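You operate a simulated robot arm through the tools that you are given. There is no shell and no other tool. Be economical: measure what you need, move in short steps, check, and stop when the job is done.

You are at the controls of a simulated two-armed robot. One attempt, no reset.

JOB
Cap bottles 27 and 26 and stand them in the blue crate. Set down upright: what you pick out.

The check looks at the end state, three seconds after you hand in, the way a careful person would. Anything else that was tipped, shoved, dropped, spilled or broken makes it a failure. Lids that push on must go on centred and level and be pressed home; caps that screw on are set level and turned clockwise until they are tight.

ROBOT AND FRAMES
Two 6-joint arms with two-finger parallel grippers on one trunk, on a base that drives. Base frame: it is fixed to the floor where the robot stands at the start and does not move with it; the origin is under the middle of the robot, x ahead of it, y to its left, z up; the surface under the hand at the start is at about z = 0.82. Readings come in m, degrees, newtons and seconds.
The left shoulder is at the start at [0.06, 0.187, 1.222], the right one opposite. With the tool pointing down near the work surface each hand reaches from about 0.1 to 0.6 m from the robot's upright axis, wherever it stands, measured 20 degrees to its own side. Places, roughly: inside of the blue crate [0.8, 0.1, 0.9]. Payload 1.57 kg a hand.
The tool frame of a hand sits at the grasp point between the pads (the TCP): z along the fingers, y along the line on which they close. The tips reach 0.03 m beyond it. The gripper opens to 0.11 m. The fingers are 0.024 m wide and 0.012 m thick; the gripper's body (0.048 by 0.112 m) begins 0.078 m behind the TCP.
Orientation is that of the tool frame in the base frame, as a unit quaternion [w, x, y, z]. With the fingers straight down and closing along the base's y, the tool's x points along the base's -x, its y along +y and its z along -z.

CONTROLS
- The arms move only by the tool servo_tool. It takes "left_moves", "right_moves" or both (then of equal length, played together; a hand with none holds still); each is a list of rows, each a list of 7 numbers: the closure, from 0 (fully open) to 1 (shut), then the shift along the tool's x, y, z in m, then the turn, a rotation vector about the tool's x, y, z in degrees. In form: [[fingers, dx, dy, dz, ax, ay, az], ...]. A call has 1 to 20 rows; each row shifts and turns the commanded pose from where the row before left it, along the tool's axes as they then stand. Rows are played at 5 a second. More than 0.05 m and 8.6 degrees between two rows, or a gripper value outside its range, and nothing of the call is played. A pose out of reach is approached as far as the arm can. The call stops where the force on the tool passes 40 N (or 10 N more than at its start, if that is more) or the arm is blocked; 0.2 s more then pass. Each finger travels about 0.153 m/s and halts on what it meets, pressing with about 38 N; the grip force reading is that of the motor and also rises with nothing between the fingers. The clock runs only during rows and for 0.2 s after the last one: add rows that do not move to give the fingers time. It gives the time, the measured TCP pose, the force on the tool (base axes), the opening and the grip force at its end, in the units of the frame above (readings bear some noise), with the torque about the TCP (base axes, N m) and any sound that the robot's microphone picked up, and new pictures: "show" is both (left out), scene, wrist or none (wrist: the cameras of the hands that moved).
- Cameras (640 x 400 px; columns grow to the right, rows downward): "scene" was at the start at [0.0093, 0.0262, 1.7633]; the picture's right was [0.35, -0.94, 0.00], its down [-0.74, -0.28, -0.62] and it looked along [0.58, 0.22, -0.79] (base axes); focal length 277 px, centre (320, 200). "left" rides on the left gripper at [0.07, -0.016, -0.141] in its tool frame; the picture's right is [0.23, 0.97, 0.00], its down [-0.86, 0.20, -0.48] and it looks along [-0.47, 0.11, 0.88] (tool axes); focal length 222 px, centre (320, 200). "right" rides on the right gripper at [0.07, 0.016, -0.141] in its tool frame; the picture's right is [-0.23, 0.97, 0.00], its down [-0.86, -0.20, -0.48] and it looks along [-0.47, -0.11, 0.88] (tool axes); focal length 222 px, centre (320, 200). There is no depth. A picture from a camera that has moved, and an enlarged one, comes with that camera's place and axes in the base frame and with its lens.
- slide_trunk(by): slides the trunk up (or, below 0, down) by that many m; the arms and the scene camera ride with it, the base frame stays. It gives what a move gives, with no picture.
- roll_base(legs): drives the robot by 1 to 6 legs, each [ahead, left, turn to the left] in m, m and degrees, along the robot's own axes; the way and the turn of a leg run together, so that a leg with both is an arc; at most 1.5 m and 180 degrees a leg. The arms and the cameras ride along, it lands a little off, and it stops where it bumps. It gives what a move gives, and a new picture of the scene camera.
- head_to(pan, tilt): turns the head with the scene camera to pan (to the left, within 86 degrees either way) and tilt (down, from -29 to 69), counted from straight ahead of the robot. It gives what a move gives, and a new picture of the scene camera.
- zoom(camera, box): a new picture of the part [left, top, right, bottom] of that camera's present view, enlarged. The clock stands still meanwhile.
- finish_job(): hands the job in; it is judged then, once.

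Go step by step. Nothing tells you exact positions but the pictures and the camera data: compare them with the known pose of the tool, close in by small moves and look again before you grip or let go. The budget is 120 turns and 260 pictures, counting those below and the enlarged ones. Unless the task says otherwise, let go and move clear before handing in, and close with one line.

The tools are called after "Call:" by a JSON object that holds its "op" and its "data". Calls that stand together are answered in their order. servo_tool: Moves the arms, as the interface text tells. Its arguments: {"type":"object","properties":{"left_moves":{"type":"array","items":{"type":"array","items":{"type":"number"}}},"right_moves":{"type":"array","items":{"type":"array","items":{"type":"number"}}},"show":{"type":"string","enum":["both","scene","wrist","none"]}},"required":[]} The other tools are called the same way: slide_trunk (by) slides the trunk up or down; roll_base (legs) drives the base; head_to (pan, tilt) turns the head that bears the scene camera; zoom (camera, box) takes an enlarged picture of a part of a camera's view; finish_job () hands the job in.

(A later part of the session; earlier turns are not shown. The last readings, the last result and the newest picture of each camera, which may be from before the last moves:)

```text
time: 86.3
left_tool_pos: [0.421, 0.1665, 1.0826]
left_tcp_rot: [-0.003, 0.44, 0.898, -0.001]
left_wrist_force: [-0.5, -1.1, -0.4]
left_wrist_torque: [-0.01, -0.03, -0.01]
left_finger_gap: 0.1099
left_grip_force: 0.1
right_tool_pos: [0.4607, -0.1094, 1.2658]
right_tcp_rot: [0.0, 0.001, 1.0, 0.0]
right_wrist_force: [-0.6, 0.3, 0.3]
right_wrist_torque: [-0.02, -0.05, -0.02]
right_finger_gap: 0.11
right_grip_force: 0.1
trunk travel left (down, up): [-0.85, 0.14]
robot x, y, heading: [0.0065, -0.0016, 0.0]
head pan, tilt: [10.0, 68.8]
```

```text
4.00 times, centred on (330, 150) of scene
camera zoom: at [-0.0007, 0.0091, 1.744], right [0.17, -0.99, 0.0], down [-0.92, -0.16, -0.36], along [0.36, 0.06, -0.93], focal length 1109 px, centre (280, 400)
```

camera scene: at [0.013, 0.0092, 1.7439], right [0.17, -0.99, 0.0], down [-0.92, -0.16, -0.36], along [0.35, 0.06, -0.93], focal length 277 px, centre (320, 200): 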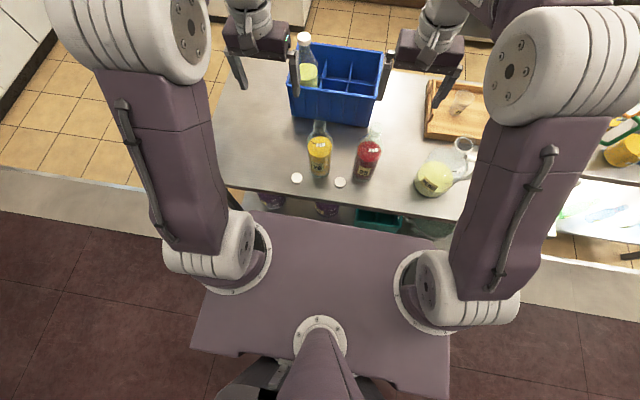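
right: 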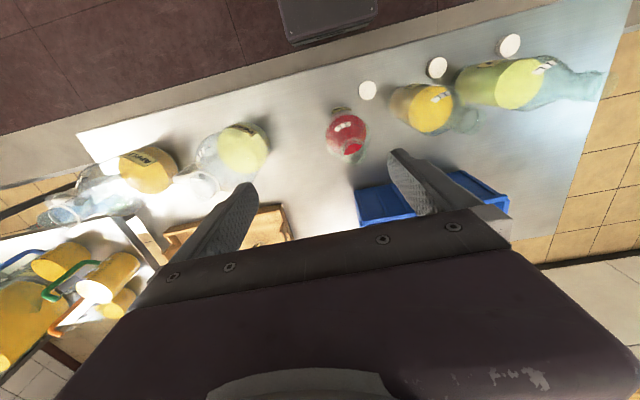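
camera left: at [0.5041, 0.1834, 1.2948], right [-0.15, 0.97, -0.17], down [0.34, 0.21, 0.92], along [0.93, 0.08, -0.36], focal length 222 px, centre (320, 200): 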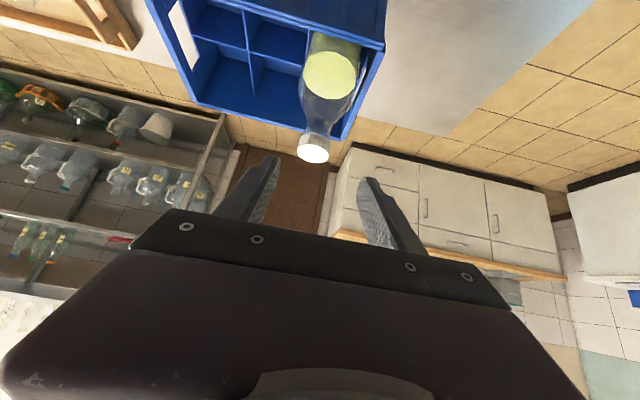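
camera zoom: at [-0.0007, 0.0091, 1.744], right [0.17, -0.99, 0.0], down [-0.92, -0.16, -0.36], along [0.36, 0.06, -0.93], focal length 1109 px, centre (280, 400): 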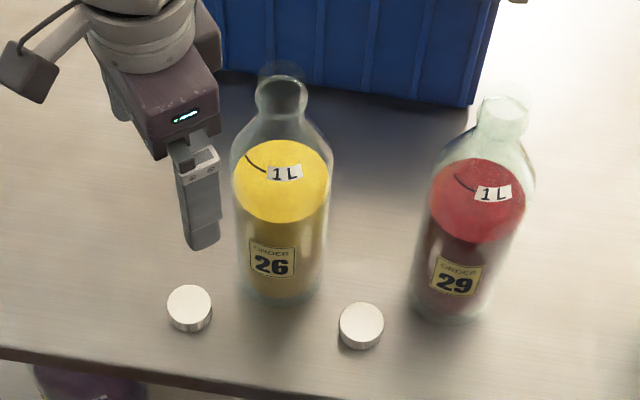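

Correcting by (−3, +4) mm in tool axes and descending.

Call:
{"op": "servo_tool", "data": {"left_moves": [[0, -0.003, 0.0044, 0.04, 0, 0, 0], [0, 0, 0, 0.049, 0, 0, 0], [0, 0, 0, 0.049, 0, 0, 0], [0, 0, 0, 0.047, 0, 0, 0], [0, 0, 0, 0, 0, 0, 0]], "show": "none"}}

Call:
{"op": "zoom", "data": {"camera": "left", "box": [240, 100, 400, 220]}}

Call:
{"op": "zoom", "data": {"camera": "scene", "box": [260, 100, 400, 200]}}

```text
time: 87.5
left_tool_pos: [0.4256, 0.1658, 0.8981]
left_tcp_rot: [-0.003, 0.438, 0.899, 0.0]
left_wrist_force: [0.1, 0.7, -0.1]
left_wrist_torque: [0.04, -0.01, 0.0]
left_finger_gap: 0.1099
left_grip_force: 0.0
right_tool_pos: [0.4614, -0.109, 1.2661]
right_tcp_rot: [0.001, 0.002, 1.0, -0.001]
right_wrist_force: [0.1, -0.9, 0.1]
right_wrist_torque: [-0.02, -0.02, -0.02]
right_finger_gap: 0.1101
right_grip_force: 0.0
trunk travel left (down, up): [-0.85, 0.14]
robot x, y, heading: [0.003, -0.004, -0.3]
head pan, tilt: [10.0, 68.8]
```

```text
3.33 times, centred on (320, 160) of left
camera zoom: at [0.371, 0.2114, 1.0396], right [0.63, 0.78, 0.0], down [0.69, -0.55, 0.47], along [0.37, -0.3, -0.88], focal length 740 px, centre (320, 333)
```

zoom: 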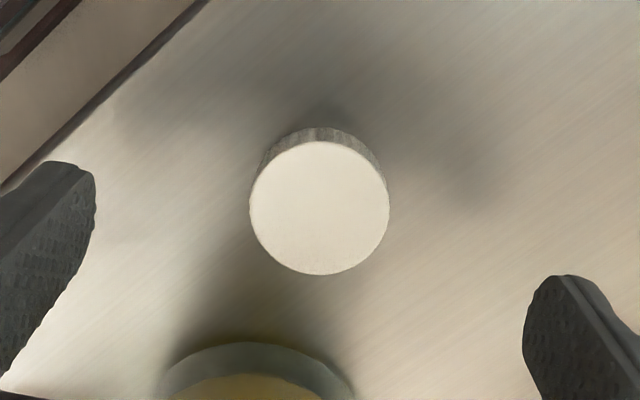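

```text
4.00 times, centred on (330, 150) of scene
camera zoom: at [-0.0004, 0.0092, 1.744], right [0.17, -0.99, 0.0], down [-0.92, -0.16, -0.36], along [0.36, 0.06, -0.93], focal length 1109 px, centre (280, 400)
```

zoom: 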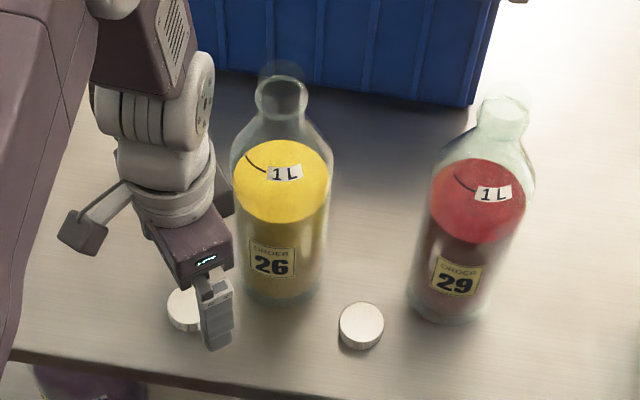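

Aligned to 1.6 mm. Descending and gripping.

Call:
{"op": "servo_tool", "data": {"left_moves": [[0, 0.0016, 0, 0.015, 0, 0, 0], [0, 0, 0, 0.015, 0, 0, 0], [0, 0, 0, 0.011, 0, 0, 0], [0, 0, 0, 0, 0, 0, 0], [0.3, 0, 0, 0, 0, 0, 0], [0.5, 0, 0, 0, 0, 0, 0], [1, 0, 0, 0, 0, 0, 0], [1, 0, 0, 0, 0, 0, 0], [1, 0, 0, 0, 0, 0, 0]], "show": "none"}}

Call:
{"op": "servo_tool", "data": {"left_moves": [[1, 0, 0, -0.02, 0, 0, 0], [1, 0, 0, -0.049, 0, 0, 0], [1, 0, 0, -0.049, 0, 0, 0], [1, 0, 0, -0.049, 0, 0, 0], [1, 0, 0, -0.049, 0, 0, 0], [1, 0, 0, -0.049, 0, 0, 0], [1, 0, 0, -0.049, 0, 0, 0], [1, 0, 0, -0.03, 0, 0, 0], [1, 0, 0, 0, 0, 0, 0]], "show": "none"}}

Call:
{"op": "zoom", "data": {"camera": "left", "box": [240, 120, 400, 260]}}

Call:
{"op": "zoom", "data": {"camera": "scene", "box": [300, 106, 332, 126]}}

```text
time: 89.5
left_tool_pos: [0.4228, 0.1687, 0.857]
left_tcp_rot: [-0.003, 0.438, 0.899, -0.001]
left_wrist_force: [-0.5, 0.9, 0.4]
left_wrist_torque: [0.04, -0.01, -0.01]
left_finger_gap: 0.0368
left_grip_force: 37.9
right_tool_pos: [0.4621, -0.1084, 1.2666]
right_tcp_rot: [0.0, 0.001, 1.0, 0.0]
right_wrist_force: [0.3, 0.3, -0.7]
right_wrist_torque: [-0.01, -0.01, -0.03]
right_finger_gap: 0.1102
right_grip_force: 0.0
trunk travel left (down, up): [-0.85, 0.14]
robot x, y, heading: [0.0042, 0.0004, -0.3]
head pan, tilt: [10.0, 68.8]
```

```text
time: 91.5
left_tool_pos: [0.4259, 0.1694, 1.2009]
left_tcp_rot: [-0.004, 0.439, 0.899, 0.0]
left_wrist_force: [1.4, 0.7, -0.1]
left_wrist_torque: [0.01, 0.0, 0.0]
left_finger_gap: 0.0365
left_grip_force: 37.5
right_tool_pos: [0.4619, -0.1075, 1.2669]
right_tcp_rot: [0.0, 0.001, 1.0, -0.001]
right_wrist_force: [1.0, -0.1, 0.6]
right_wrist_torque: [-0.03, -0.01, 0.0]
right_finger_gap: 0.11
right_grip_force: 0.1
trunk travel left (down, up): [-0.85, 0.14]
robot x, y, heading: [0.0027, -0.001, -0.3]
head pan, tilt: [10.0, 68.8]
```

```text
2.86 times, centred on (320, 190) of left
camera zoom: at [0.3718, 0.2139, 1.343], right [0.63, 0.78, 0.0], down [0.69, -0.55, 0.47], along [0.37, -0.3, -0.88], focal length 635 px, centre (320, 229)
```

zoom: 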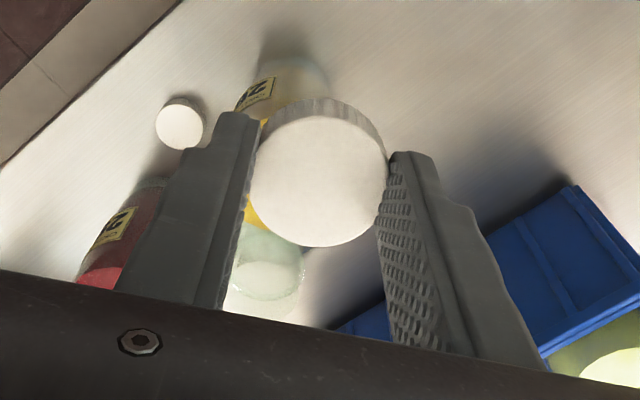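

```text
16.00 times, centred on (316, 116) of scene
camera zoom: at [0.0003, 0.0092, 1.744], right [0.17, -0.99, 0.0], down [-0.92, -0.16, -0.36], along [0.36, 0.06, -0.93], focal length 4437 px, centre (384, 1544)
```

zoom: 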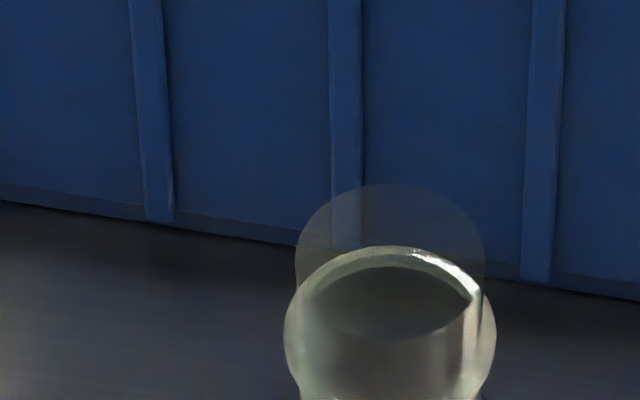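

Cap 2 is held. Bottle 26's mouth is at about (0.481, 0.092). I'll carry the cap over it and unwind the wrist by 129°.

Call:
{"op": "servo_tool", "data": {"left_moves": [[1, -0.032, -0.002, 0, 0, 0, 0], [1, -0.032, -0.002, 0, 0, 0, 0], [1, -0.0315, -0.0018, 0, 0, 0, 0], [1, 0, 0, 0, 0, 0, -8.5], [1, 0, 0, 0, 0, 0, -8.5], [1, 0, 0, 0, 0, 0, -8.5], [1, 0, 0, 0, 0, 0, -8.5], [1, 0, 0, 0, 0, 0, -8.5], [1, 0, 0, 0, 0, 0, -8.5], [1, 0, 0, 0, 0, 0, -8.5], [1, 0, 0, 0, 0, 0, -8.5], [1, 0, 0, 0, 0, 0, -8.5], [1, 0, 0, 0, 0, 0, -8.5], [1, 0, 0, 0, 0, 0, -8.5], [1, 0, 0, 0, 0, 0, -8.5], [1, 0, 0, 0, 0, 0, -8.5], [1, 0, 0, 0, 0, 0, -8.5], [1, 0, 0, 0, 0, 0, -8.5], [1, 0, 0, 0, 0, 0, 0]], "show": "scene"}}

Call:
{"op": "zoom", "data": {"camera": "scene", "box": [290, 80, 350, 130]}}

Call:
{"op": "zoom", "data": {"camera": "left", "box": [240, 120, 400, 260]}}

```text
time: 95.5
left_tool_pos: [0.4811, 0.0907, 1.201]
left_tcp_rot: [-0.003, -0.613, 0.79, 0.002]
left_wrist_force: [-0.7, -0.2, -0.5]
left_wrist_torque: [-0.02, 0.0, 0.04]
left_finger_gap: 0.036
left_grip_force: 38.1
right_tool_pos: [0.4613, -0.1087, 1.2661]
right_tcp_rot: [0.001, 0.0, 1.0, 0.0]
right_wrist_force: [0.9, -0.1, -0.8]
right_wrist_torque: [0.03, 0.01, 0.02]
right_finger_gap: 0.11
right_grip_force: 0.0
trunk travel left (down, up): [-0.85, 0.14]
robot x, y, heading: [0.0025, -0.0002, -0.1]
head pan, tilt: [10.0, 68.8]
camera scene: at [-0.0002, 0.0092, 1.744], right [0.17, -0.99, 0.0], down [-0.92, -0.16, -0.36], along [0.36, 0.06, -0.93], focal length 277 px, centre (320, 200)
```

scene: 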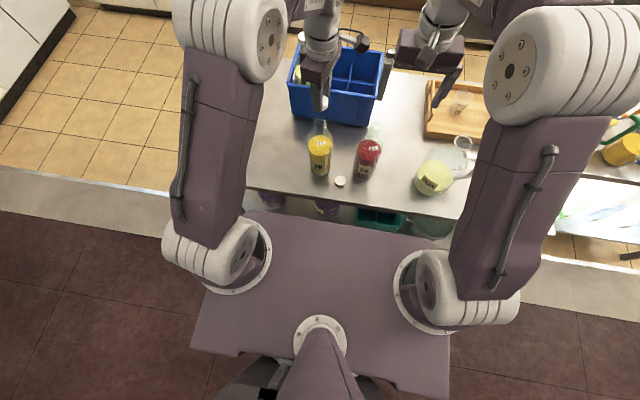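

```text
8.00 times, centred on (320, 105) of scene
camera zoom: at [-0.0002, 0.0092, 1.744], right [0.17, -0.99, 0.0], down [-0.92, -0.16, -0.36], along [0.36, 0.06, -0.93], focal length 2218 px, centre (320, 960)
```

zoom: 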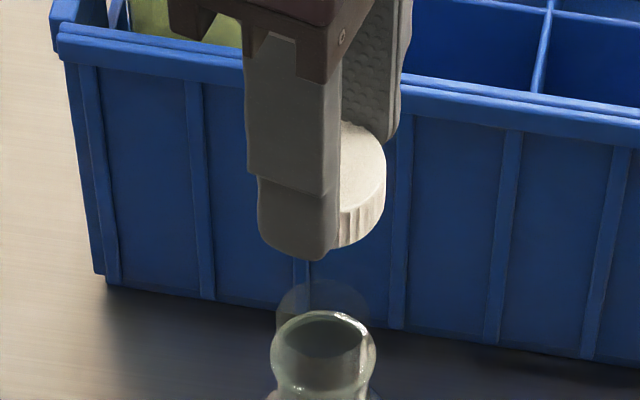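

```text
2.86 times, centred on (320, 190) of left
camera zoom: at [0.4798, 0.0186, 1.3413], right [-1.0, 0.02, 0.01], down [0.02, 0.88, 0.48], along [0.01, 0.48, -0.88], focal length 635 px, centre (320, 229)
```

zoom: 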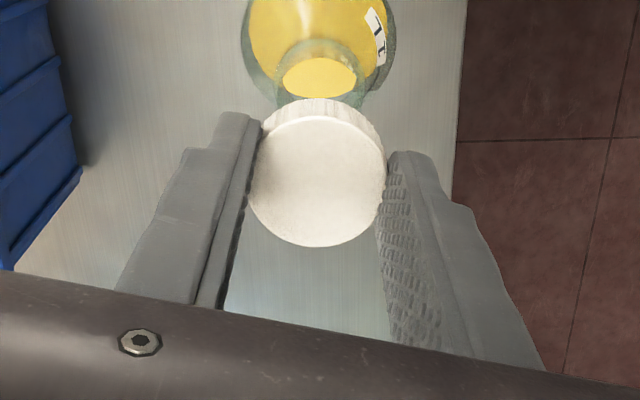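

Aligned. Lowering near contact, with a small level correction.

Call:
{"op": "servo_tool", "data": {"left_moves": [[1, 0.0002, 0.0008, 0.025, 0.4, -0.1, 0], [1, 0, 0, 0.025, 0, 0, 0], [1, 0, 0, 0, 0, 0, 0]], "show": "none"}}

Call:
{"op": "zoom", "data": {"camera": "scene", "box": [300, 95, 340, 125]}}

Call:
{"op": "zoom", "data": {"camera": "left", "box": [280, 140, 360, 200]}}

```text
time: 96.3
left_tool_pos: [0.4808, 0.0902, 1.1509]
left_tcp_rot: [0.0, -0.612, 0.791, 0.0]
left_wrist_force: [0.2, 0.3, -0.1]
left_wrist_torque: [-0.01, 0.04, 0.02]
left_finger_gap: 0.0359
left_grip_force: 38.3
right_tool_pos: [0.4606, -0.1078, 1.2667]
right_tcp_rot: [0.001, 0.001, 1.0, 0.0]
right_wrist_force: [-0.9, -0.6, 0.0]
right_wrist_torque: [0.0, 0.0, 0.01]
right_finger_gap: 0.1103
right_grip_force: 0.1
trunk travel left (down, up): [-0.85, 0.14]
robot x, y, heading: [0.0039, 0.0038, -0.2]
head pan, tilt: [10.0, 68.8]
```

```text
13.33 times, centred on (320, 110) of scene
camera zoom: at [-0.0005, 0.0092, 1.744], right [0.17, -0.99, 0.0], down [-0.92, -0.16, -0.36], along [0.36, 0.06, -0.93], focal length 3697 px, centre (320, 1400)
```

zoom: 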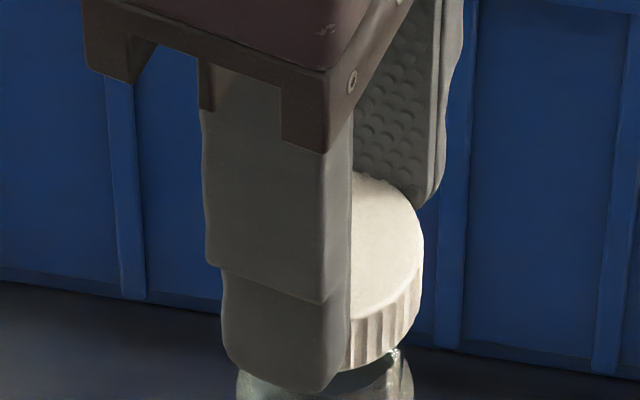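

```text
6.67 times, centred on (320, 170) of left
camera zoom: at [0.4792, 0.0188, 1.2918], right [-1.0, 0.02, 0.0], down [0.02, 0.88, 0.48], along [0.01, 0.48, -0.88], focal length 1481 px, centre (320, 400)
```

zoom: 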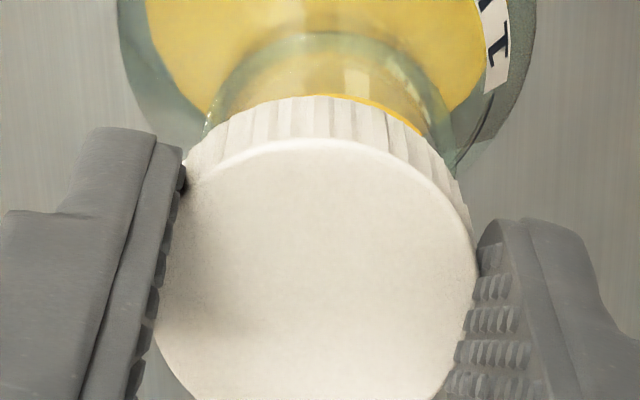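

Touching down gently.

Call:
{"op": "servo_tool", "data": {"left_moves": [[1, 0.0002, 0.0007, 0.005, 0, 0, 0], [1, 0, 0, 0.003, 0, 0, 0], [1, 0, 0, 0.0015, 0, 0, 0], [1, 0, 0, 0.001, 0, 0, 0], [1, 0, 0, 0, 0, 0, 0]], "show": "none"}}

```text
time: 97.5
left_tool_pos: [0.4793, 0.0883, 1.1397]
left_tcp_rot: [0.001, -0.613, 0.79, 0.001]
left_wrist_force: [0.2, 0.0, -0.8]
left_wrist_torque: [0.02, 0.03, -0.01]
left_finger_gap: 0.0359
left_grip_force: 38.0
right_tool_pos: [0.4615, -0.1084, 1.2668]
right_tcp_rot: [0.0, 0.001, 1.0, 0.0]
right_wrist_force: [0.1, -0.3, 0.6]
right_wrist_torque: [-0.01, -0.02, 0.03]
right_finger_gap: 0.1101
right_grip_force: 0.1
trunk travel left (down, up): [-0.85, 0.14]
robot x, y, heading: [0.008, -0.0018, 0.1]
head pan, tilt: [10.0, 68.8]
```

Call:
{"op": "servo_tool", "data": {"left_moves": [[1, 0, 0, 0.001, 0, 0, 0], [1, 0, 0, 0.001, 0, 0, 0], [1, 0, 0, 0.001, 0, 0, 0], [1, 0, 0, 0, 0, 0, 0]], "show": "none"}}

Call:
{"op": "zoom", "data": {"camera": "left", "box": [280, 140, 360, 200]}}

Call:
{"op": "zoom", "data": {"camera": "scene", "box": [290, 90, 350, 180]}}

```text
time: 98.5
left_tool_pos: [0.4786, 0.0892, 1.1365]
left_tcp_rot: [0.0, -0.612, 0.791, 0.0]
left_wrist_force: [-0.3, 1.0, -0.8]
left_wrist_torque: [0.0, 0.0, -0.03]
left_finger_gap: 0.0361
left_grip_force: 38.7
right_tool_pos: [0.4602, -0.1078, 1.266]
right_tcp_rot: [0.0, 0.001, 1.0, 0.0]
right_wrist_force: [-0.1, -0.4, 0.1]
right_wrist_torque: [-0.04, 0.0, -0.03]
right_finger_gap: 0.11
right_grip_force: 0.1
trunk travel left (down, up): [-0.85, 0.14]
robot x, y, heading: [0.0095, -0.002, 0.2]
head pan, tilt: [10.0, 68.8]
```

```text
6.67 times, centred on (320, 170) of left
camera zoom: at [0.4775, 0.0179, 1.2775], right [-1.0, 0.02, 0.0], down [0.02, 0.88, 0.48], along [0.01, 0.48, -0.88], focal length 1481 px, centre (320, 400)
```

zoom: 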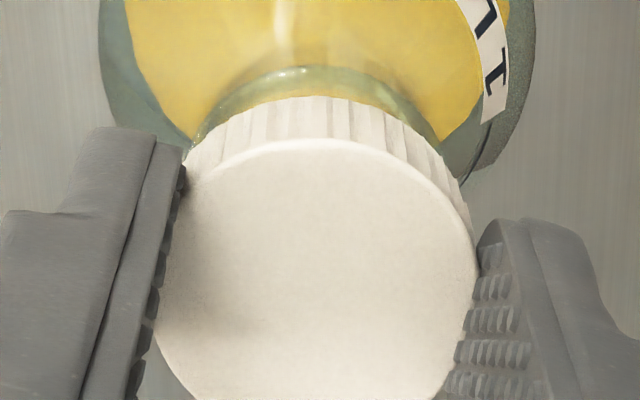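

```text
4.44 times, centred on (320, 135) of scene
camera zoom: at [-0.0001, 0.0092, 1.744], right [0.17, -0.99, 0.0], down [-0.92, -0.16, -0.36], along [0.36, 0.06, -0.93], focal length 1232 px, centre (320, 489)
```

zoom: 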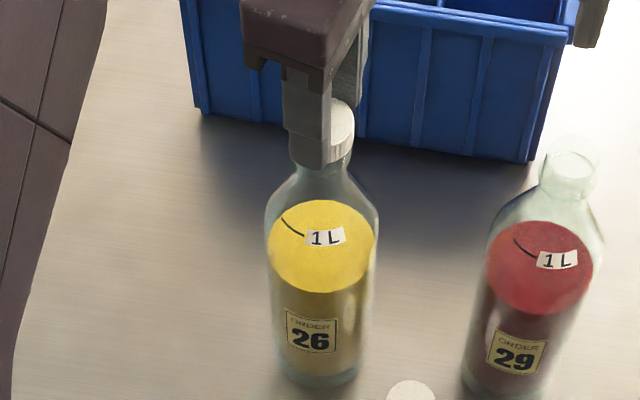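

The cap slid over the mouth without resistance, so it's well centred. Now turning clockwise and following down.

Call:
{"op": "servo_tool", "data": {"left_moves": [[1, 0, 0, 0.0005, 0, 0, 8], [1, 0, 0, 0.0005, 0, 0, 8], [1, 0, 0, 0.0005, 0, 0, 8], [1, 0, 0, 0.0004, 0, 0, 8], [1, 0, 0, 0.0003, 0, 0, 8], [1, 0, 0, 0.0003, 0, 0, 8], [1, 0, 0, 0.0003, 0, 0, 8], [1, 0, 0, 0.0003, 0, 0, 8], [1, 0, 0, 0.0002, 0, 0, 8], [1, 0, 0, 0.0002, 0, 0, 8]], "show": "none"}}

Call:
{"op": "zoom", "data": {"camera": "scene", "box": [290, 90, 350, 180]}}

```text
time: 100.7
left_tool_pos: [0.4783, 0.0908, 1.1325]
left_tcp_rot: [0.001, 0.041, 0.999, 0.001]
left_wrist_force: [-1.0, 0.7, -0.5]
left_wrist_torque: [-0.01, 0.08, 0.02]
left_finger_gap: 0.0358
left_grip_force: 38.4
right_tool_pos: [0.4614, -0.1076, 1.2664]
right_tcp_rot: [-0.001, 0.001, 1.0, 0.0]
right_wrist_force: [-0.2, 0.8, -0.1]
right_wrist_torque: [0.01, 0.02, -0.01]
right_finger_gap: 0.1101
right_grip_force: 0.1
trunk travel left (down, up): [-0.85, 0.14]
robot x, y, heading: [0.0062, -0.0041, -0.0]
head pan, tilt: [10.0, 68.8]
```

```text
4.44 times, centred on (320, 135) of scene
camera zoom: at [-0.0005, 0.0091, 1.744], right [0.17, -0.99, 0.0], down [-0.92, -0.16, -0.36], along [0.36, 0.06, -0.93], focal length 1232 px, centre (320, 489)
```

zoom: 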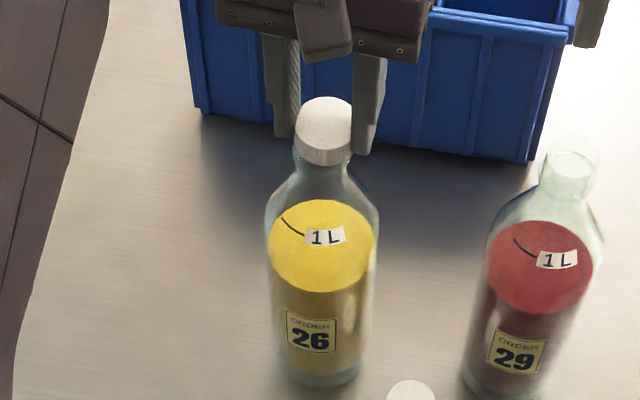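

The bottle is undisturbed and the cap is descending. Continuing.

Call:
{"op": "servo_tool", "data": {"left_moves": [[1, 0, 0, 0.0002, 0, 0, 8], [1, 0, 0, 0.0002, 0, 0, 8], [1, 0, 0, 0.0002, 0, 0, 8], [1, 0, 0, 0.0002, 0, 0, 8], [1, 0, 0, 0.0002, 0, 0, 8], [1, 0, 0, 0.0002, 0, 0, 8], [1, 0, 0, 0.0002, 0, 0, 8], [1, 0, 0, 0.0002, 0, 0, 8], [1, 0, 0, 0.0002, 0, 0, 8], [1, 0, 0, 0.0002, 0, 0, 8]], "show": "none"}}

Call:
{"op": "zoom", "data": {"camera": "scene", "box": [290, 90, 350, 180]}}

```text
time: 102.9
left_tool_pos: [0.479, 0.0893, 1.1309]
left_tcp_rot: [0.0, 0.673, 0.739, 0.001]
left_wrist_force: [-1.1, -1.5, -0.7]
left_wrist_torque: [-0.08, 0.14, 0.02]
left_finger_gap: 0.0363
left_grip_force: 37.9
right_tool_pos: [0.4611, -0.1088, 1.265]
right_tcp_rot: [0.0, 0.002, 1.0, 0.0]
right_wrist_force: [-0.5, 0.5, -0.2]
right_wrist_torque: [0.04, 0.03, 0.0]
right_finger_gap: 0.1099
right_grip_force: 0.1
trunk travel left (down, up): [-0.85, 0.14]
robot x, y, heading: [0.0073, 0.002, 0.0]
head pan, tilt: [10.0, 68.8]
```

```text
4.44 times, centred on (320, 135) of scene
camera zoom: at [-0.0005, 0.0087, 1.744], right [0.17, -0.98, 0.0], down [-0.92, -0.16, -0.36], along [0.36, 0.06, -0.93], focal length 1232 px, centre (320, 489)
```

zoom: 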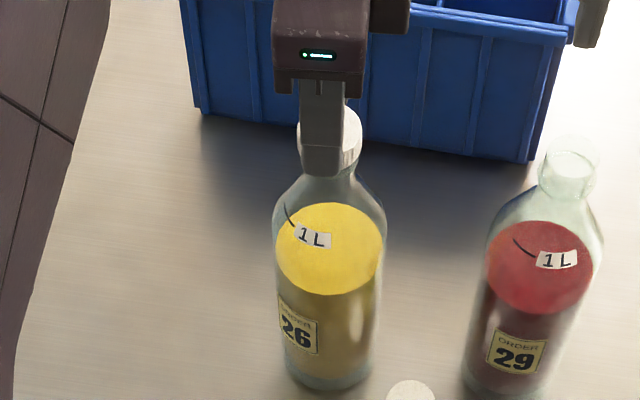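

The bottle turned slightly and crept. I'll release, let it settle, and recentre before continuing.

Call:
{"op": "servo_tool", "data": {"left_moves": [[0.8, 0, 0, 0, 0, 0, 0], [0.5, 0, 0, 0, 0, 0, 0], [0.35, 0, 0, 0, 0, 0, 0], [0.35, 0, 0, 0, 0, 0, 0]], "show": "none"}}

Call:
{"op": "zoom", "data": {"camera": "left", "box": [240, 120, 400, 220]}}

Call:
{"op": "zoom", "data": {"camera": "scene", "box": [290, 90, 350, 180]}}

```text
time: 103.9
left_tool_pos: [0.4785, 0.0888, 1.131]
left_tcp_rot: [-0.001, 0.672, 0.74, 0.001]
left_wrist_force: [-0.2, 1.1, 0.3]
left_wrist_torque: [0.01, 0.02, -0.03]
left_finger_gap: 0.0716
left_grip_force: 0.1
right_tool_pos: [0.4619, -0.1081, 1.2662]
right_tcp_rot: [0.0, 0.0, 1.0, -0.001]
right_wrist_force: [0.3, -0.5, -0.3]
right_wrist_torque: [0.0, 0.04, -0.01]
right_finger_gap: 0.11
right_grip_force: 0.0
trunk travel left (down, up): [-0.85, 0.14]
robot x, y, heading: [0.0071, -0.0031, -0.1]
head pan, tilt: [10.0, 68.8]
```

```text
4.00 times, centred on (320, 170) of left
camera zoom: at [0.4561, 0.1575, 1.2722], right [0.95, 0.32, 0.0], down [0.28, -0.83, 0.48], along [0.15, -0.45, -0.88], focal length 888 px, centre (320, 320)
```

zoom: 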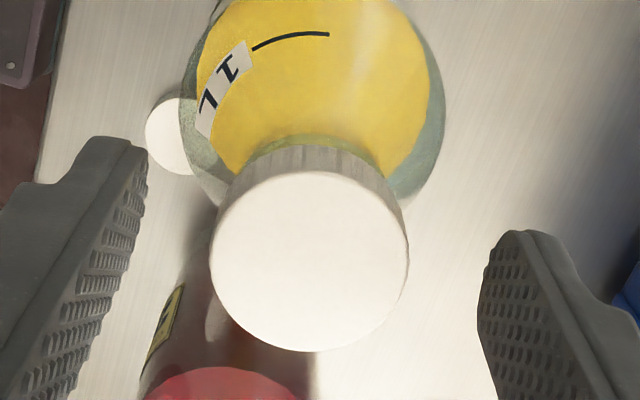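

```text
4.44 times, centred on (320, 135) of scene
camera zoom: at [-0.0001, 0.0092, 1.744], right [0.17, -0.99, 0.0], down [-0.92, -0.16, -0.36], along [0.36, 0.06, -0.93], focal length 1232 px, centre (320, 489)
```

zoom: 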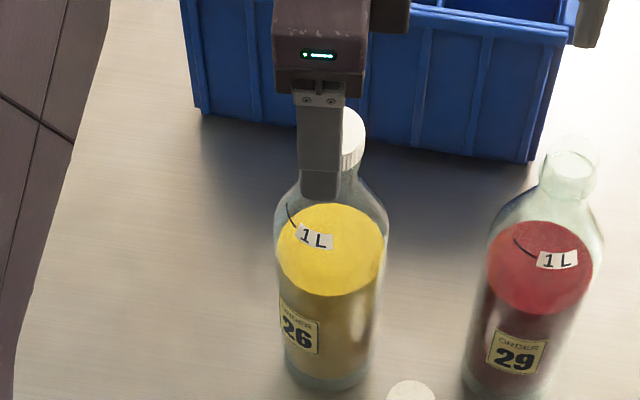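

Recentring 3.6 mm, then unwinding 144°.

Call:
{"op": "servo_tool", "data": {"left_moves": [[0.35, -0.0036, -0.0008, 0, 0, 0, 0], [0.35, 0, 0, 0, 0, 0, -8.5], [0.35, 0, 0, 0, 0, 0, -8.5], [0.35, 0, 0, 0, 0, 0, -8.5], [0.35, 0, 0, 0, 0, 0, -8.5], [0.35, 0, 0, 0, 0, 0, -8.5], [0.35, 0, 0, 0, 0, 0, -8.5], [0.35, 0, 0, 0, 0, 0, -8.5], [0.35, 0, 0, 0, 0, 0, -8.5], [0.35, 0, 0, 0, 0, 0, -8.5], [0.35, 0, 0, 0, 0, 0, -8.5], [0.35, 0, 0, 0, 0, 0, -8.5], [0.35, 0, 0, 0, 0, 0, -8.5], [0.35, 0, 0, 0, 0, 0, -8.5], [0.35, 0, 0, 0, 0, 0, -8.5], [0.35, 0, 0, 0, 0, 0, -8.5], [0.35, 0, 0, 0, 0, 0, -8.5], [0.35, 0, 0, 0, 0, 0, -8.5], [0.35, 0, 0, 0, 0, 0, 0]], "show": "none"}}

Call:
{"op": "zoom", "data": {"camera": "left", "box": [240, 120, 400, 220]}}

Call:
{"op": "zoom", "data": {"camera": "scene", "box": [290, 90, 350, 180]}}

```text
time: 107.9
left_tool_pos: [0.4792, 0.0859, 1.1309]
left_tcp_rot: [0.001, -0.5, 0.866, 0.0]
left_wrist_force: [0.8, 0.6, -0.1]
left_wrist_torque: [0.02, -0.01, 0.0]
left_finger_gap: 0.0716
left_grip_force: 0.0
right_tool_pos: [0.4614, -0.1086, 1.2657]
right_tcp_rot: [0.0, 0.001, 1.0, 0.0]
right_wrist_force: [0.5, -0.3, 0.4]
right_wrist_torque: [-0.02, -0.03, 0.03]
right_finger_gap: 0.1101
right_grip_force: 0.2
trunk travel left (down, up): [-0.85, 0.14]
robot x, y, heading: [0.0073, -0.0037, 0.3]
head pan, tilt: [10.0, 68.8]
```

```text
4.00 times, centred on (320, 170) of left
camera zoom: at [0.4582, 0.0174, 1.2722], right [-0.96, 0.29, 0.0], down [0.25, 0.84, 0.48], along [0.14, 0.46, -0.88], focal length 888 px, centre (320, 320)
```

zoom: 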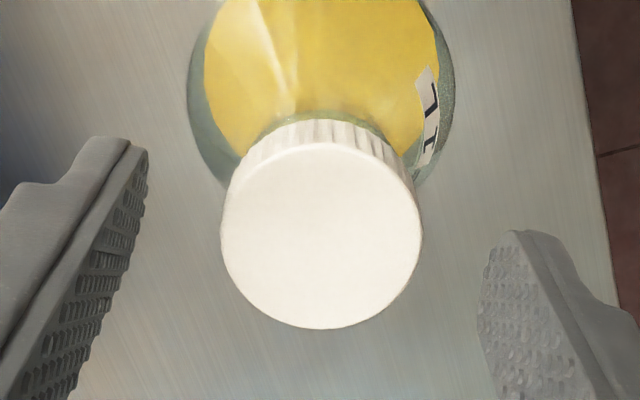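

```text
4.44 times, centred on (320, 135) of scene
camera zoom: at [-0.0002, 0.0092, 1.744], right [0.17, -0.99, 0.0], down [-0.92, -0.16, -0.36], along [0.36, 0.06, -0.93], focal length 1232 px, centre (320, 489)
```

zoom: 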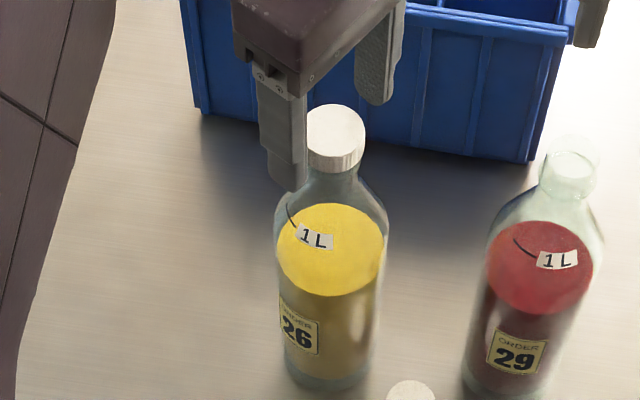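

Centred. Gripping and turning on.

Call:
{"op": "servo_tool", "data": {"left_moves": [[0.35, 0.0015, 0, 0.002, 0, 0, 0], [0.6, 0, 0, 0, 0, 0, 0], [1, 0, 0, 0, 0, 0, 0], [1, 0, 0, 0, 0, 0, 0], [1, 0, 0, 0.0001, 0, 0, 8], [1, 0, 0, 0.0001, 0, 0, 8], [1, 0, 0, 0.0001, 0, 0, 8], [1, 0, 0, 0.0001, 0, 0, 8], [1, 0, 0, 0.0001, 0, 0, 8], [1, 0, 0, 0.0001, 0, 0, 8], [1, 0, 0, 0.0001, 0, 0, 8], [1, 0, 0, 0.0001, 0, 0, 8], [1, 0, 0, 0.0001, 0, 0, 8], [1, 0, 0, 0.0001, 0, 0, 8]], "show": "none"}}

Call:
{"op": "zoom", "data": {"camera": "scene", "box": [290, 90, 350, 180]}}

```text
time: 110.9
left_tool_pos: [0.4767, 0.0847, 1.1278]
left_tcp_rot: [0.0, 0.175, 0.985, 0.001]
left_wrist_force: [0.8, 0.9, 3.6]
left_wrist_torque: [0.01, -0.02, 0.02]
left_finger_gap: 0.0386
left_grip_force: 37.9
right_tool_pos: [0.4616, -0.1086, 1.2666]
right_tcp_rot: [-0.001, 0.0, 1.0, 0.0]
right_wrist_force: [-0.2, -0.1, 0.1]
right_wrist_torque: [0.02, -0.02, 0.01]
right_finger_gap: 0.1099
right_grip_force: 0.0
trunk travel left (down, up): [-0.85, 0.14]
robot x, y, heading: [0.0085, -0.0026, -0.2]
head pan, tilt: [10.0, 68.8]
```

```text
4.44 times, centred on (320, 135) of scene
camera zoom: at [-0.0004, 0.0096, 1.744], right [0.17, -0.99, 0.0], down [-0.92, -0.16, -0.36], along [0.36, 0.06, -0.93], focal length 1232 px, centre (320, 489)
```

zoom: 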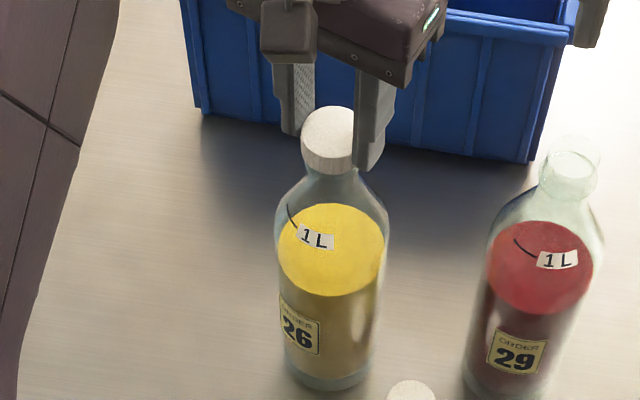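

The bottle is steady and the cap is turning. Continuing.

Call:
{"op": "servo_tool", "data": {"left_moves": [[1, 0, 0, 0.0001, 0, 0, 8], [1, 0, 0, 0.0001, 0, 0, 8], [1, 0, 0, 0.0001, 0, 0, 8], [1, 0, 0, 0.0001, 0, 0, 8], [1, 0, 0, 0.0001, 0, 0, 8], [1, 0, 0, 0.0001, 0, 0, 8]], "show": "none"}}

Call:
{"op": "zoom", "data": {"camera": "scene", "box": [290, 90, 350, 180]}}

Call:
{"op": "servo_tool", "data": {"left_moves": [[1, 0, 0, 0.0001, 0, 0, 8], [1, 0, 0, 0.0001, 0, 0, 8], [1, 0, 0, 0.0001, 0, 0, 8], [1, 0, 0, 0.0001, 0, 0, 8]], "show": "none"}}

Call:
{"op": "zoom", "data": {"camera": "scene", "box": [290, 90, 350, 180]}}

```text
time: 112.3
left_tool_pos: [0.477, 0.0858, 1.1272]
left_tcp_rot: [-0.002, 0.56, 0.828, 0.001]
left_wrist_force: [1.8, 1.0, 4.3]
left_wrist_torque: [0.04, -0.06, -0.01]
left_finger_gap: 0.0383
left_grip_force: 38.0
right_tool_pos: [0.4604, -0.1079, 1.266]
right_tcp_rot: [0.0, 0.001, 1.0, 0.0]
right_wrist_force: [0.2, -0.1, -0.3]
right_wrist_torque: [-0.01, 0.03, 0.01]
right_finger_gap: 0.1099
right_grip_force: 0.1
trunk travel left (down, up): [-0.85, 0.14]
robot x, y, heading: [0.007, 0.0004, -0.1]
head pan, tilt: [10.0, 68.8]
```

```text
4.44 times, centred on (320, 135) of scene
camera zoom: at [-0.0004, 0.0095, 1.744], right [0.17, -0.99, 0.0], down [-0.92, -0.16, -0.36], along [0.36, 0.06, -0.93], focal length 1232 px, centre (320, 489)
```

zoom: 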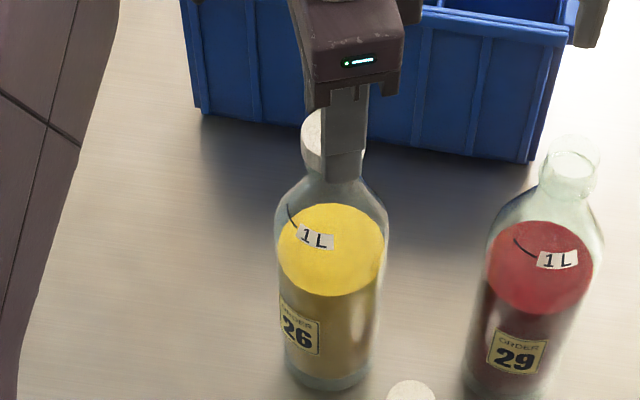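

```text
time: 113.3
left_tool_pos: [0.4783, 0.0853, 1.1262]
left_tcp_rot: [-0.001, 0.767, 0.641, 0.001]
left_wrist_force: [1.2, 1.0, 0.7]
left_wrist_torque: [0.0, -0.05, 0.01]
left_finger_gap: 0.0383
left_grip_force: 38.2
right_tool_pos: [0.461, -0.1086, 1.2657]
right_tcp_rot: [0.0, 0.001, 1.0, 0.001]
right_wrist_force: [-0.9, -0.8, 0.2]
right_wrist_torque: [-0.03, -0.01, 0.01]
right_finger_gap: 0.1097
right_grip_force: 0.0
trunk travel left (down, up): [-0.85, 0.14]
robot x, y, heading: [0.0039, -0.0015, 0.0]
head pan, tilt: [10.0, 68.8]
```

```text
4.44 times, centred on (320, 135) of scene
camera zoom: at [0.0, 0.0096, 1.744], right [0.17, -0.99, 0.0], down [-0.92, -0.16, -0.36], along [0.36, 0.06, -0.93], focal length 1232 px, centre (320, 489)
```

zoom: 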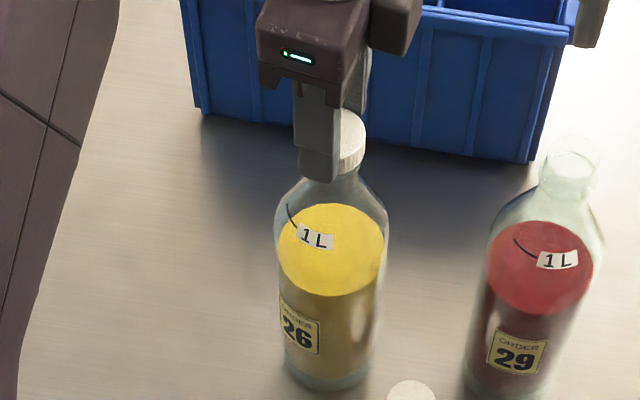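

Call:
{"op": "servo_tool", "data": {"left_moves": [[1, 0, 0, 0.0001, 0, 0, 8], [1, 0, 0, 0.0001, 0, 0, 8], [1, 0, 0, 0.0001, 0, 0, 8], [1, 0, 0, 0, 0, 0, 0], [0.8, 0, 0, 0, 0, 0, 0], [0.5, 0, 0, 0, 0, 0, 0], [0.35, 0, 0, 0, 0, 0, 0]], "show": "none"}}

Call:
{"op": "zoom", "data": {"camera": "left", "box": [240, 120, 400, 220]}}

Call:
{"op": "zoom", "data": {"camera": "scene", "box": [290, 90, 350, 180]}}

```text
time: 114.9
left_tool_pos: [0.4778, 0.0849, 1.1258]
left_tcp_rot: [-0.001, 0.883, 0.47, 0.001]
left_wrist_force: [-0.4, 0.3, 0.3]
left_wrist_torque: [0.01, -0.02, -0.01]
left_finger_gap: 0.0715
left_grip_force: 0.0
right_tool_pos: [0.4617, -0.1085, 1.2657]
right_tcp_rot: [0.0, 0.001, 1.0, 0.0]
right_wrist_force: [0.7, 0.5, 0.8]
right_wrist_torque: [-0.08, -0.02, 0.01]
right_finger_gap: 0.1102
right_grip_force: 0.0
trunk travel left (down, up): [-0.85, 0.14]
robot x, y, heading: [0.0045, -0.003, -0.3]
head pan, tilt: [10.0, 68.8]
```

```text
4.00 times, centred on (320, 170) of left
camera zoom: at [0.5037, 0.1512, 1.2678], right [0.93, -0.36, 0.0], down [-0.31, -0.82, 0.48], along [-0.17, -0.45, -0.88], focal length 888 px, centre (320, 320)
```

zoom: 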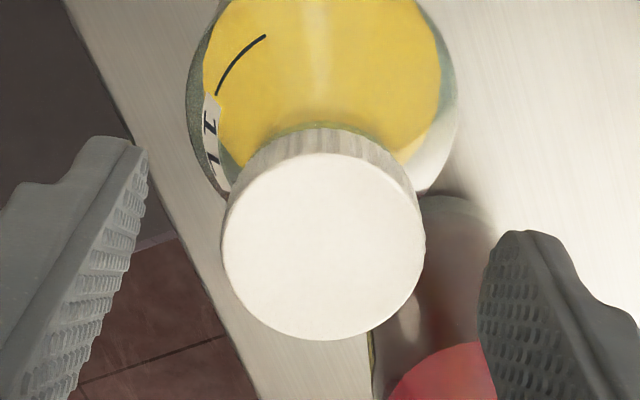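

```text
4.44 times, centred on (320, 135) of scene
camera zoom: at [-0.0002, 0.0092, 1.744], right [0.17, -0.99, 0.0], down [-0.92, -0.16, -0.36], along [0.36, 0.06, -0.93], focal length 1232 px, centre (320, 489)
```

zoom: 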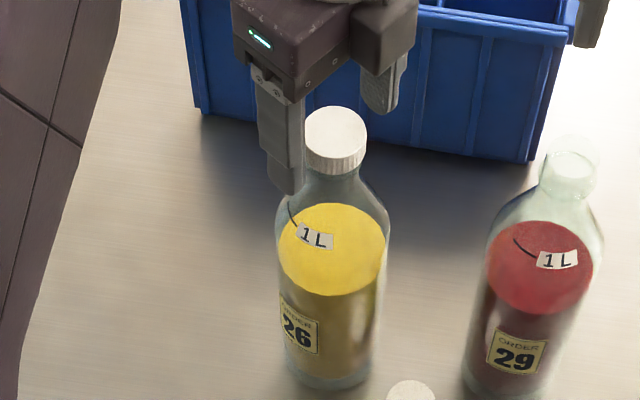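

Well centred. Unwinding 153° and regripping.

Call:
{"op": "servo_tool", "data": {"left_moves": [[0.35, 0, 0, 0, 0, 0, -8.5], [0.35, 0, 0, 0, 0, 0, -8.5], [0.35, 0, 0, 0, 0, 0, -8.5], [0.35, 0, 0, 0, 0, 0, -8.5], [0.35, 0, 0, 0, 0, 0, -8.5], [0.35, 0, 0, 0, 0, 0, -8.5], [0.35, 0, 0, 0, 0, 0, -8.5], [0.35, 0, 0, 0, 0, 0, -8.5], [0.35, 0, 0, 0, 0, 0, -8.5], [0.35, 0, 0, 0, 0, 0, -8.5], [0.35, 0, 0, 0, 0, 0, -8.5], [0.35, 0, 0, 0, 0, 0, -8.5], [0.35, 0, 0, 0, 0, 0, -8.5], [0.35, 0, 0, 0, 0, 0, -8.5], [0.35, 0, 0, 0, 0, 0, -8.5], [0.35, 0, 0, 0, 0, 0, -8.5], [0.35, 0, 0, 0, 0, 0, -8.5], [0.35, 0, 0, 0, 0, 0, -8.5], [0.35, 0, 0, 0, 0, 0, 0]], "show": "none"}}

Call:
{"op": "servo_tool", "data": {"left_moves": [[0.6, 0, 0, 0, 0, 0, 0], [1, 0, 0, 0, 0, 0, 0], [1, 0, 0, 0, 0, 0, 0], [1, 0, 0, 0.0001, 0, 0, 8], [1, 0, 0, 0.0001, 0, 0, 8], [1, 0, 0, 0.0001, 0, 0, 8], [1, 0, 0, 0.0001, 0, 0, 8], [1, 0, 0, 0.0001, 0, 0, 8], [1, 0, 0, 0.0001, 0, 0, 8], [1, 0, 0, 0.0001, 0, 0, 8], [1, 0, 0, 0.0001, 0, 0, 8]], "show": "none"}}

Call:
{"op": "zoom", "data": {"camera": "scene", "box": [290, 90, 350, 180]}}

Call:
{"op": "zoom", "data": {"camera": "left", "box": [240, 120, 400, 220]}}

```text
time: 118.9
left_tool_pos: [0.4775, 0.0847, 1.1268]
left_tcp_rot: [0.001, -0.251, 0.968, 0.001]
left_wrist_force: [-0.1, 0.2, -0.4]
left_wrist_torque: [0.02, 0.02, 0.02]
left_finger_gap: 0.0716
left_grip_force: 0.1
right_tool_pos: [0.4611, -0.1068, 1.267]
right_tcp_rot: [0.0, 0.001, 1.0, 0.0]
right_wrist_force: [0.2, 0.5, 0.5]
right_wrist_torque: [-0.01, 0.01, 0.0]
right_finger_gap: 0.1099
right_grip_force: 0.1
trunk travel left (down, up): [-0.85, 0.14]
robot x, y, heading: [0.0069, 0.0001, 0.0]
head pan, tilt: [10.0, 68.8]
```

```text
time: 121.3
left_tool_pos: [0.4778, 0.0855, 1.1261]
left_tcp_rot: [0.0, 0.301, 0.954, 0.001]
left_wrist_force: [-0.3, 0.1, 6.4]
left_wrist_torque: [0.0, -0.04, 0.22]
left_finger_gap: 0.0367
left_grip_force: 38.2
right_tool_pos: [0.4603, -0.1074, 1.2661]
right_tcp_rot: [-0.001, 0.001, 1.0, 0.0]
right_wrist_force: [0.0, 0.3, 0.0]
right_wrist_torque: [0.01, -0.01, 0.0]
right_finger_gap: 0.1099
right_grip_force: 0.0
trunk travel left (down, up): [-0.85, 0.14]
robot x, y, heading: [0.0075, 0.0016, -0.2]
head pan, tilt: [10.0, 68.8]
```

```text
4.44 times, centred on (320, 135) of scene
camera zoom: at [-0.0012, 0.0092, 1.744], right [0.17, -0.98, 0.0], down [-0.92, -0.16, -0.36], along [0.36, 0.06, -0.93], focal length 1232 px, centre (320, 489)
```

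zoom: 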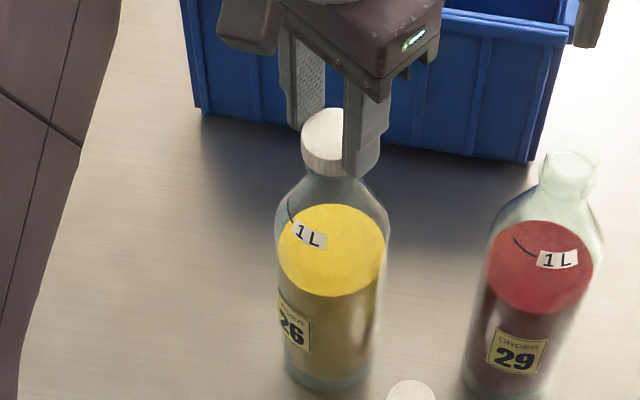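

```text
4.00 times, centred on (320, 170) of left
camera zoom: at [0.411, 0.1116, 1.2674], right [0.37, 0.93, 0.0], down [0.81, -0.33, 0.48], along [0.44, -0.18, -0.88], focal length 888 px, centre (320, 320)
```

zoom: 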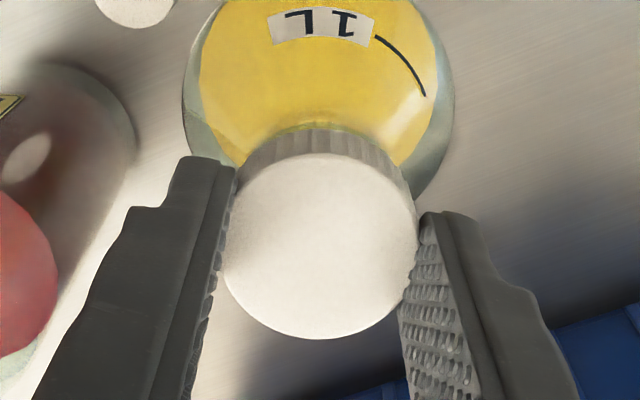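

The torque is up to 0.22 N·m and the bottle is starting to follow, so the cap is seated. Now a firm tighten with downward pressure.

Call:
{"op": "servo_tool", "data": {"left_moves": [[1, 0, 0, 0.001, 0, 0, 0], [1, 0, 0, 0.001, 0, 0, 0], [1, 0, 0, 0.0005, 0, 0, 0], [1, 0, 0, 0, 0, 0, 6], [1, 0, 0, 0, 0, 0, 6], [1, 0, 0, 0, 0, 0, 6], [1, 0, 0, 0, 0, 0, 6]], "show": "none"}}

Call:
{"op": "zoom", "data": {"camera": "left", "box": [240, 120, 400, 220]}}

Call:
{"op": "servo_tool", "data": {"left_moves": [[1, 0, 0, 0, 0, 0, 6], [1, 0, 0, 0, 0, 0, 6], [1, 0, 0, 0, 0, 0, 6]], "show": "none"}}

Call:
{"op": "zoom", "data": {"camera": "left", "box": [240, 120, 400, 220]}}

```text
time: 122.9
left_tool_pos: [0.4745, 0.0845, 1.1263]
left_tcp_rot: [0.003, 0.494, 0.87, 0.003]
left_wrist_force: [0.7, 1.5, 34.5]
left_wrist_torque: [-0.02, -0.07, 0.43]
left_finger_gap: 0.0368
left_grip_force: 37.7
right_tool_pos: [0.4571, -0.1071, 1.2673]
right_tcp_rot: [0.001, 0.001, 1.0, 0.0]
right_wrist_force: [-1.1, -0.2, -0.1]
right_wrist_torque: [-0.05, 0.02, 0.04]
right_finger_gap: 0.1099
right_grip_force: 0.1
trunk travel left (down, up): [-0.85, 0.14]
robot x, y, heading: [0.0078, -0.002, 0.0]
head pan, tilt: [10.0, 68.8]
```

```text
4.00 times, centred on (320, 170) of left
camera zoom: at [0.4247, 0.1358, 1.2665], right [0.72, 0.69, 0.01], down [0.61, -0.63, 0.48], along [0.34, -0.34, -0.88], focal length 888 px, centre (320, 320)
```

zoom: 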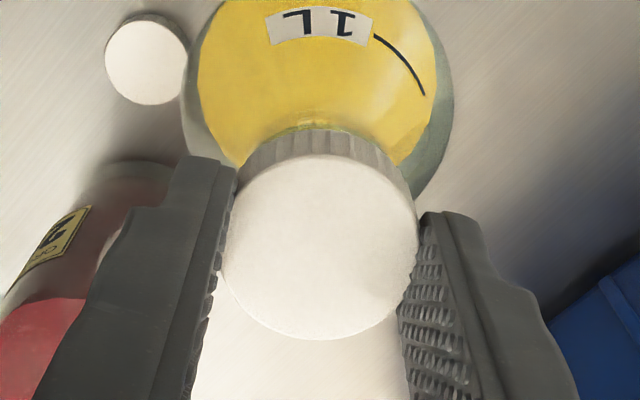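

```text
time: 123.7
left_tool_pos: [0.473, 0.0838, 1.1235]
left_tcp_rot: [0.001, 0.623, 0.782, 0.002]
left_wrist_force: [0.0, -0.8, 34.3]
left_wrist_torque: [-0.18, -0.08, 0.45]
left_finger_gap: 0.0367
left_grip_force: 37.9
right_tool_pos: [0.4555, -0.1104, 1.268]
right_tcp_rot: [0.001, 0.001, 1.0, 0.0]
right_wrist_force: [-1.0, 0.5, -0.7]
right_wrist_torque: [0.01, -0.03, 0.04]
right_finger_gap: 0.1098
right_grip_force: 0.1
trunk travel left (down, up): [-0.85, 0.14]
robot x, y, heading: [0.0058, 0.0019, -0.1]
head pan, tilt: [10.0, 68.8]
```

```text
4.00 times, centred on (320, 170) of left
camera zoom: at [0.4421, 0.1486, 1.2664], right [0.9, 0.44, 0.01], down [0.38, -0.79, 0.48], along [0.21, -0.43, -0.88], focal length 888 px, centre (320, 320)
```

zoom: 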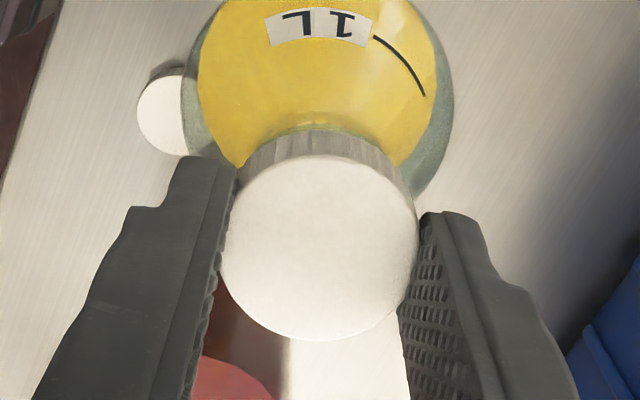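

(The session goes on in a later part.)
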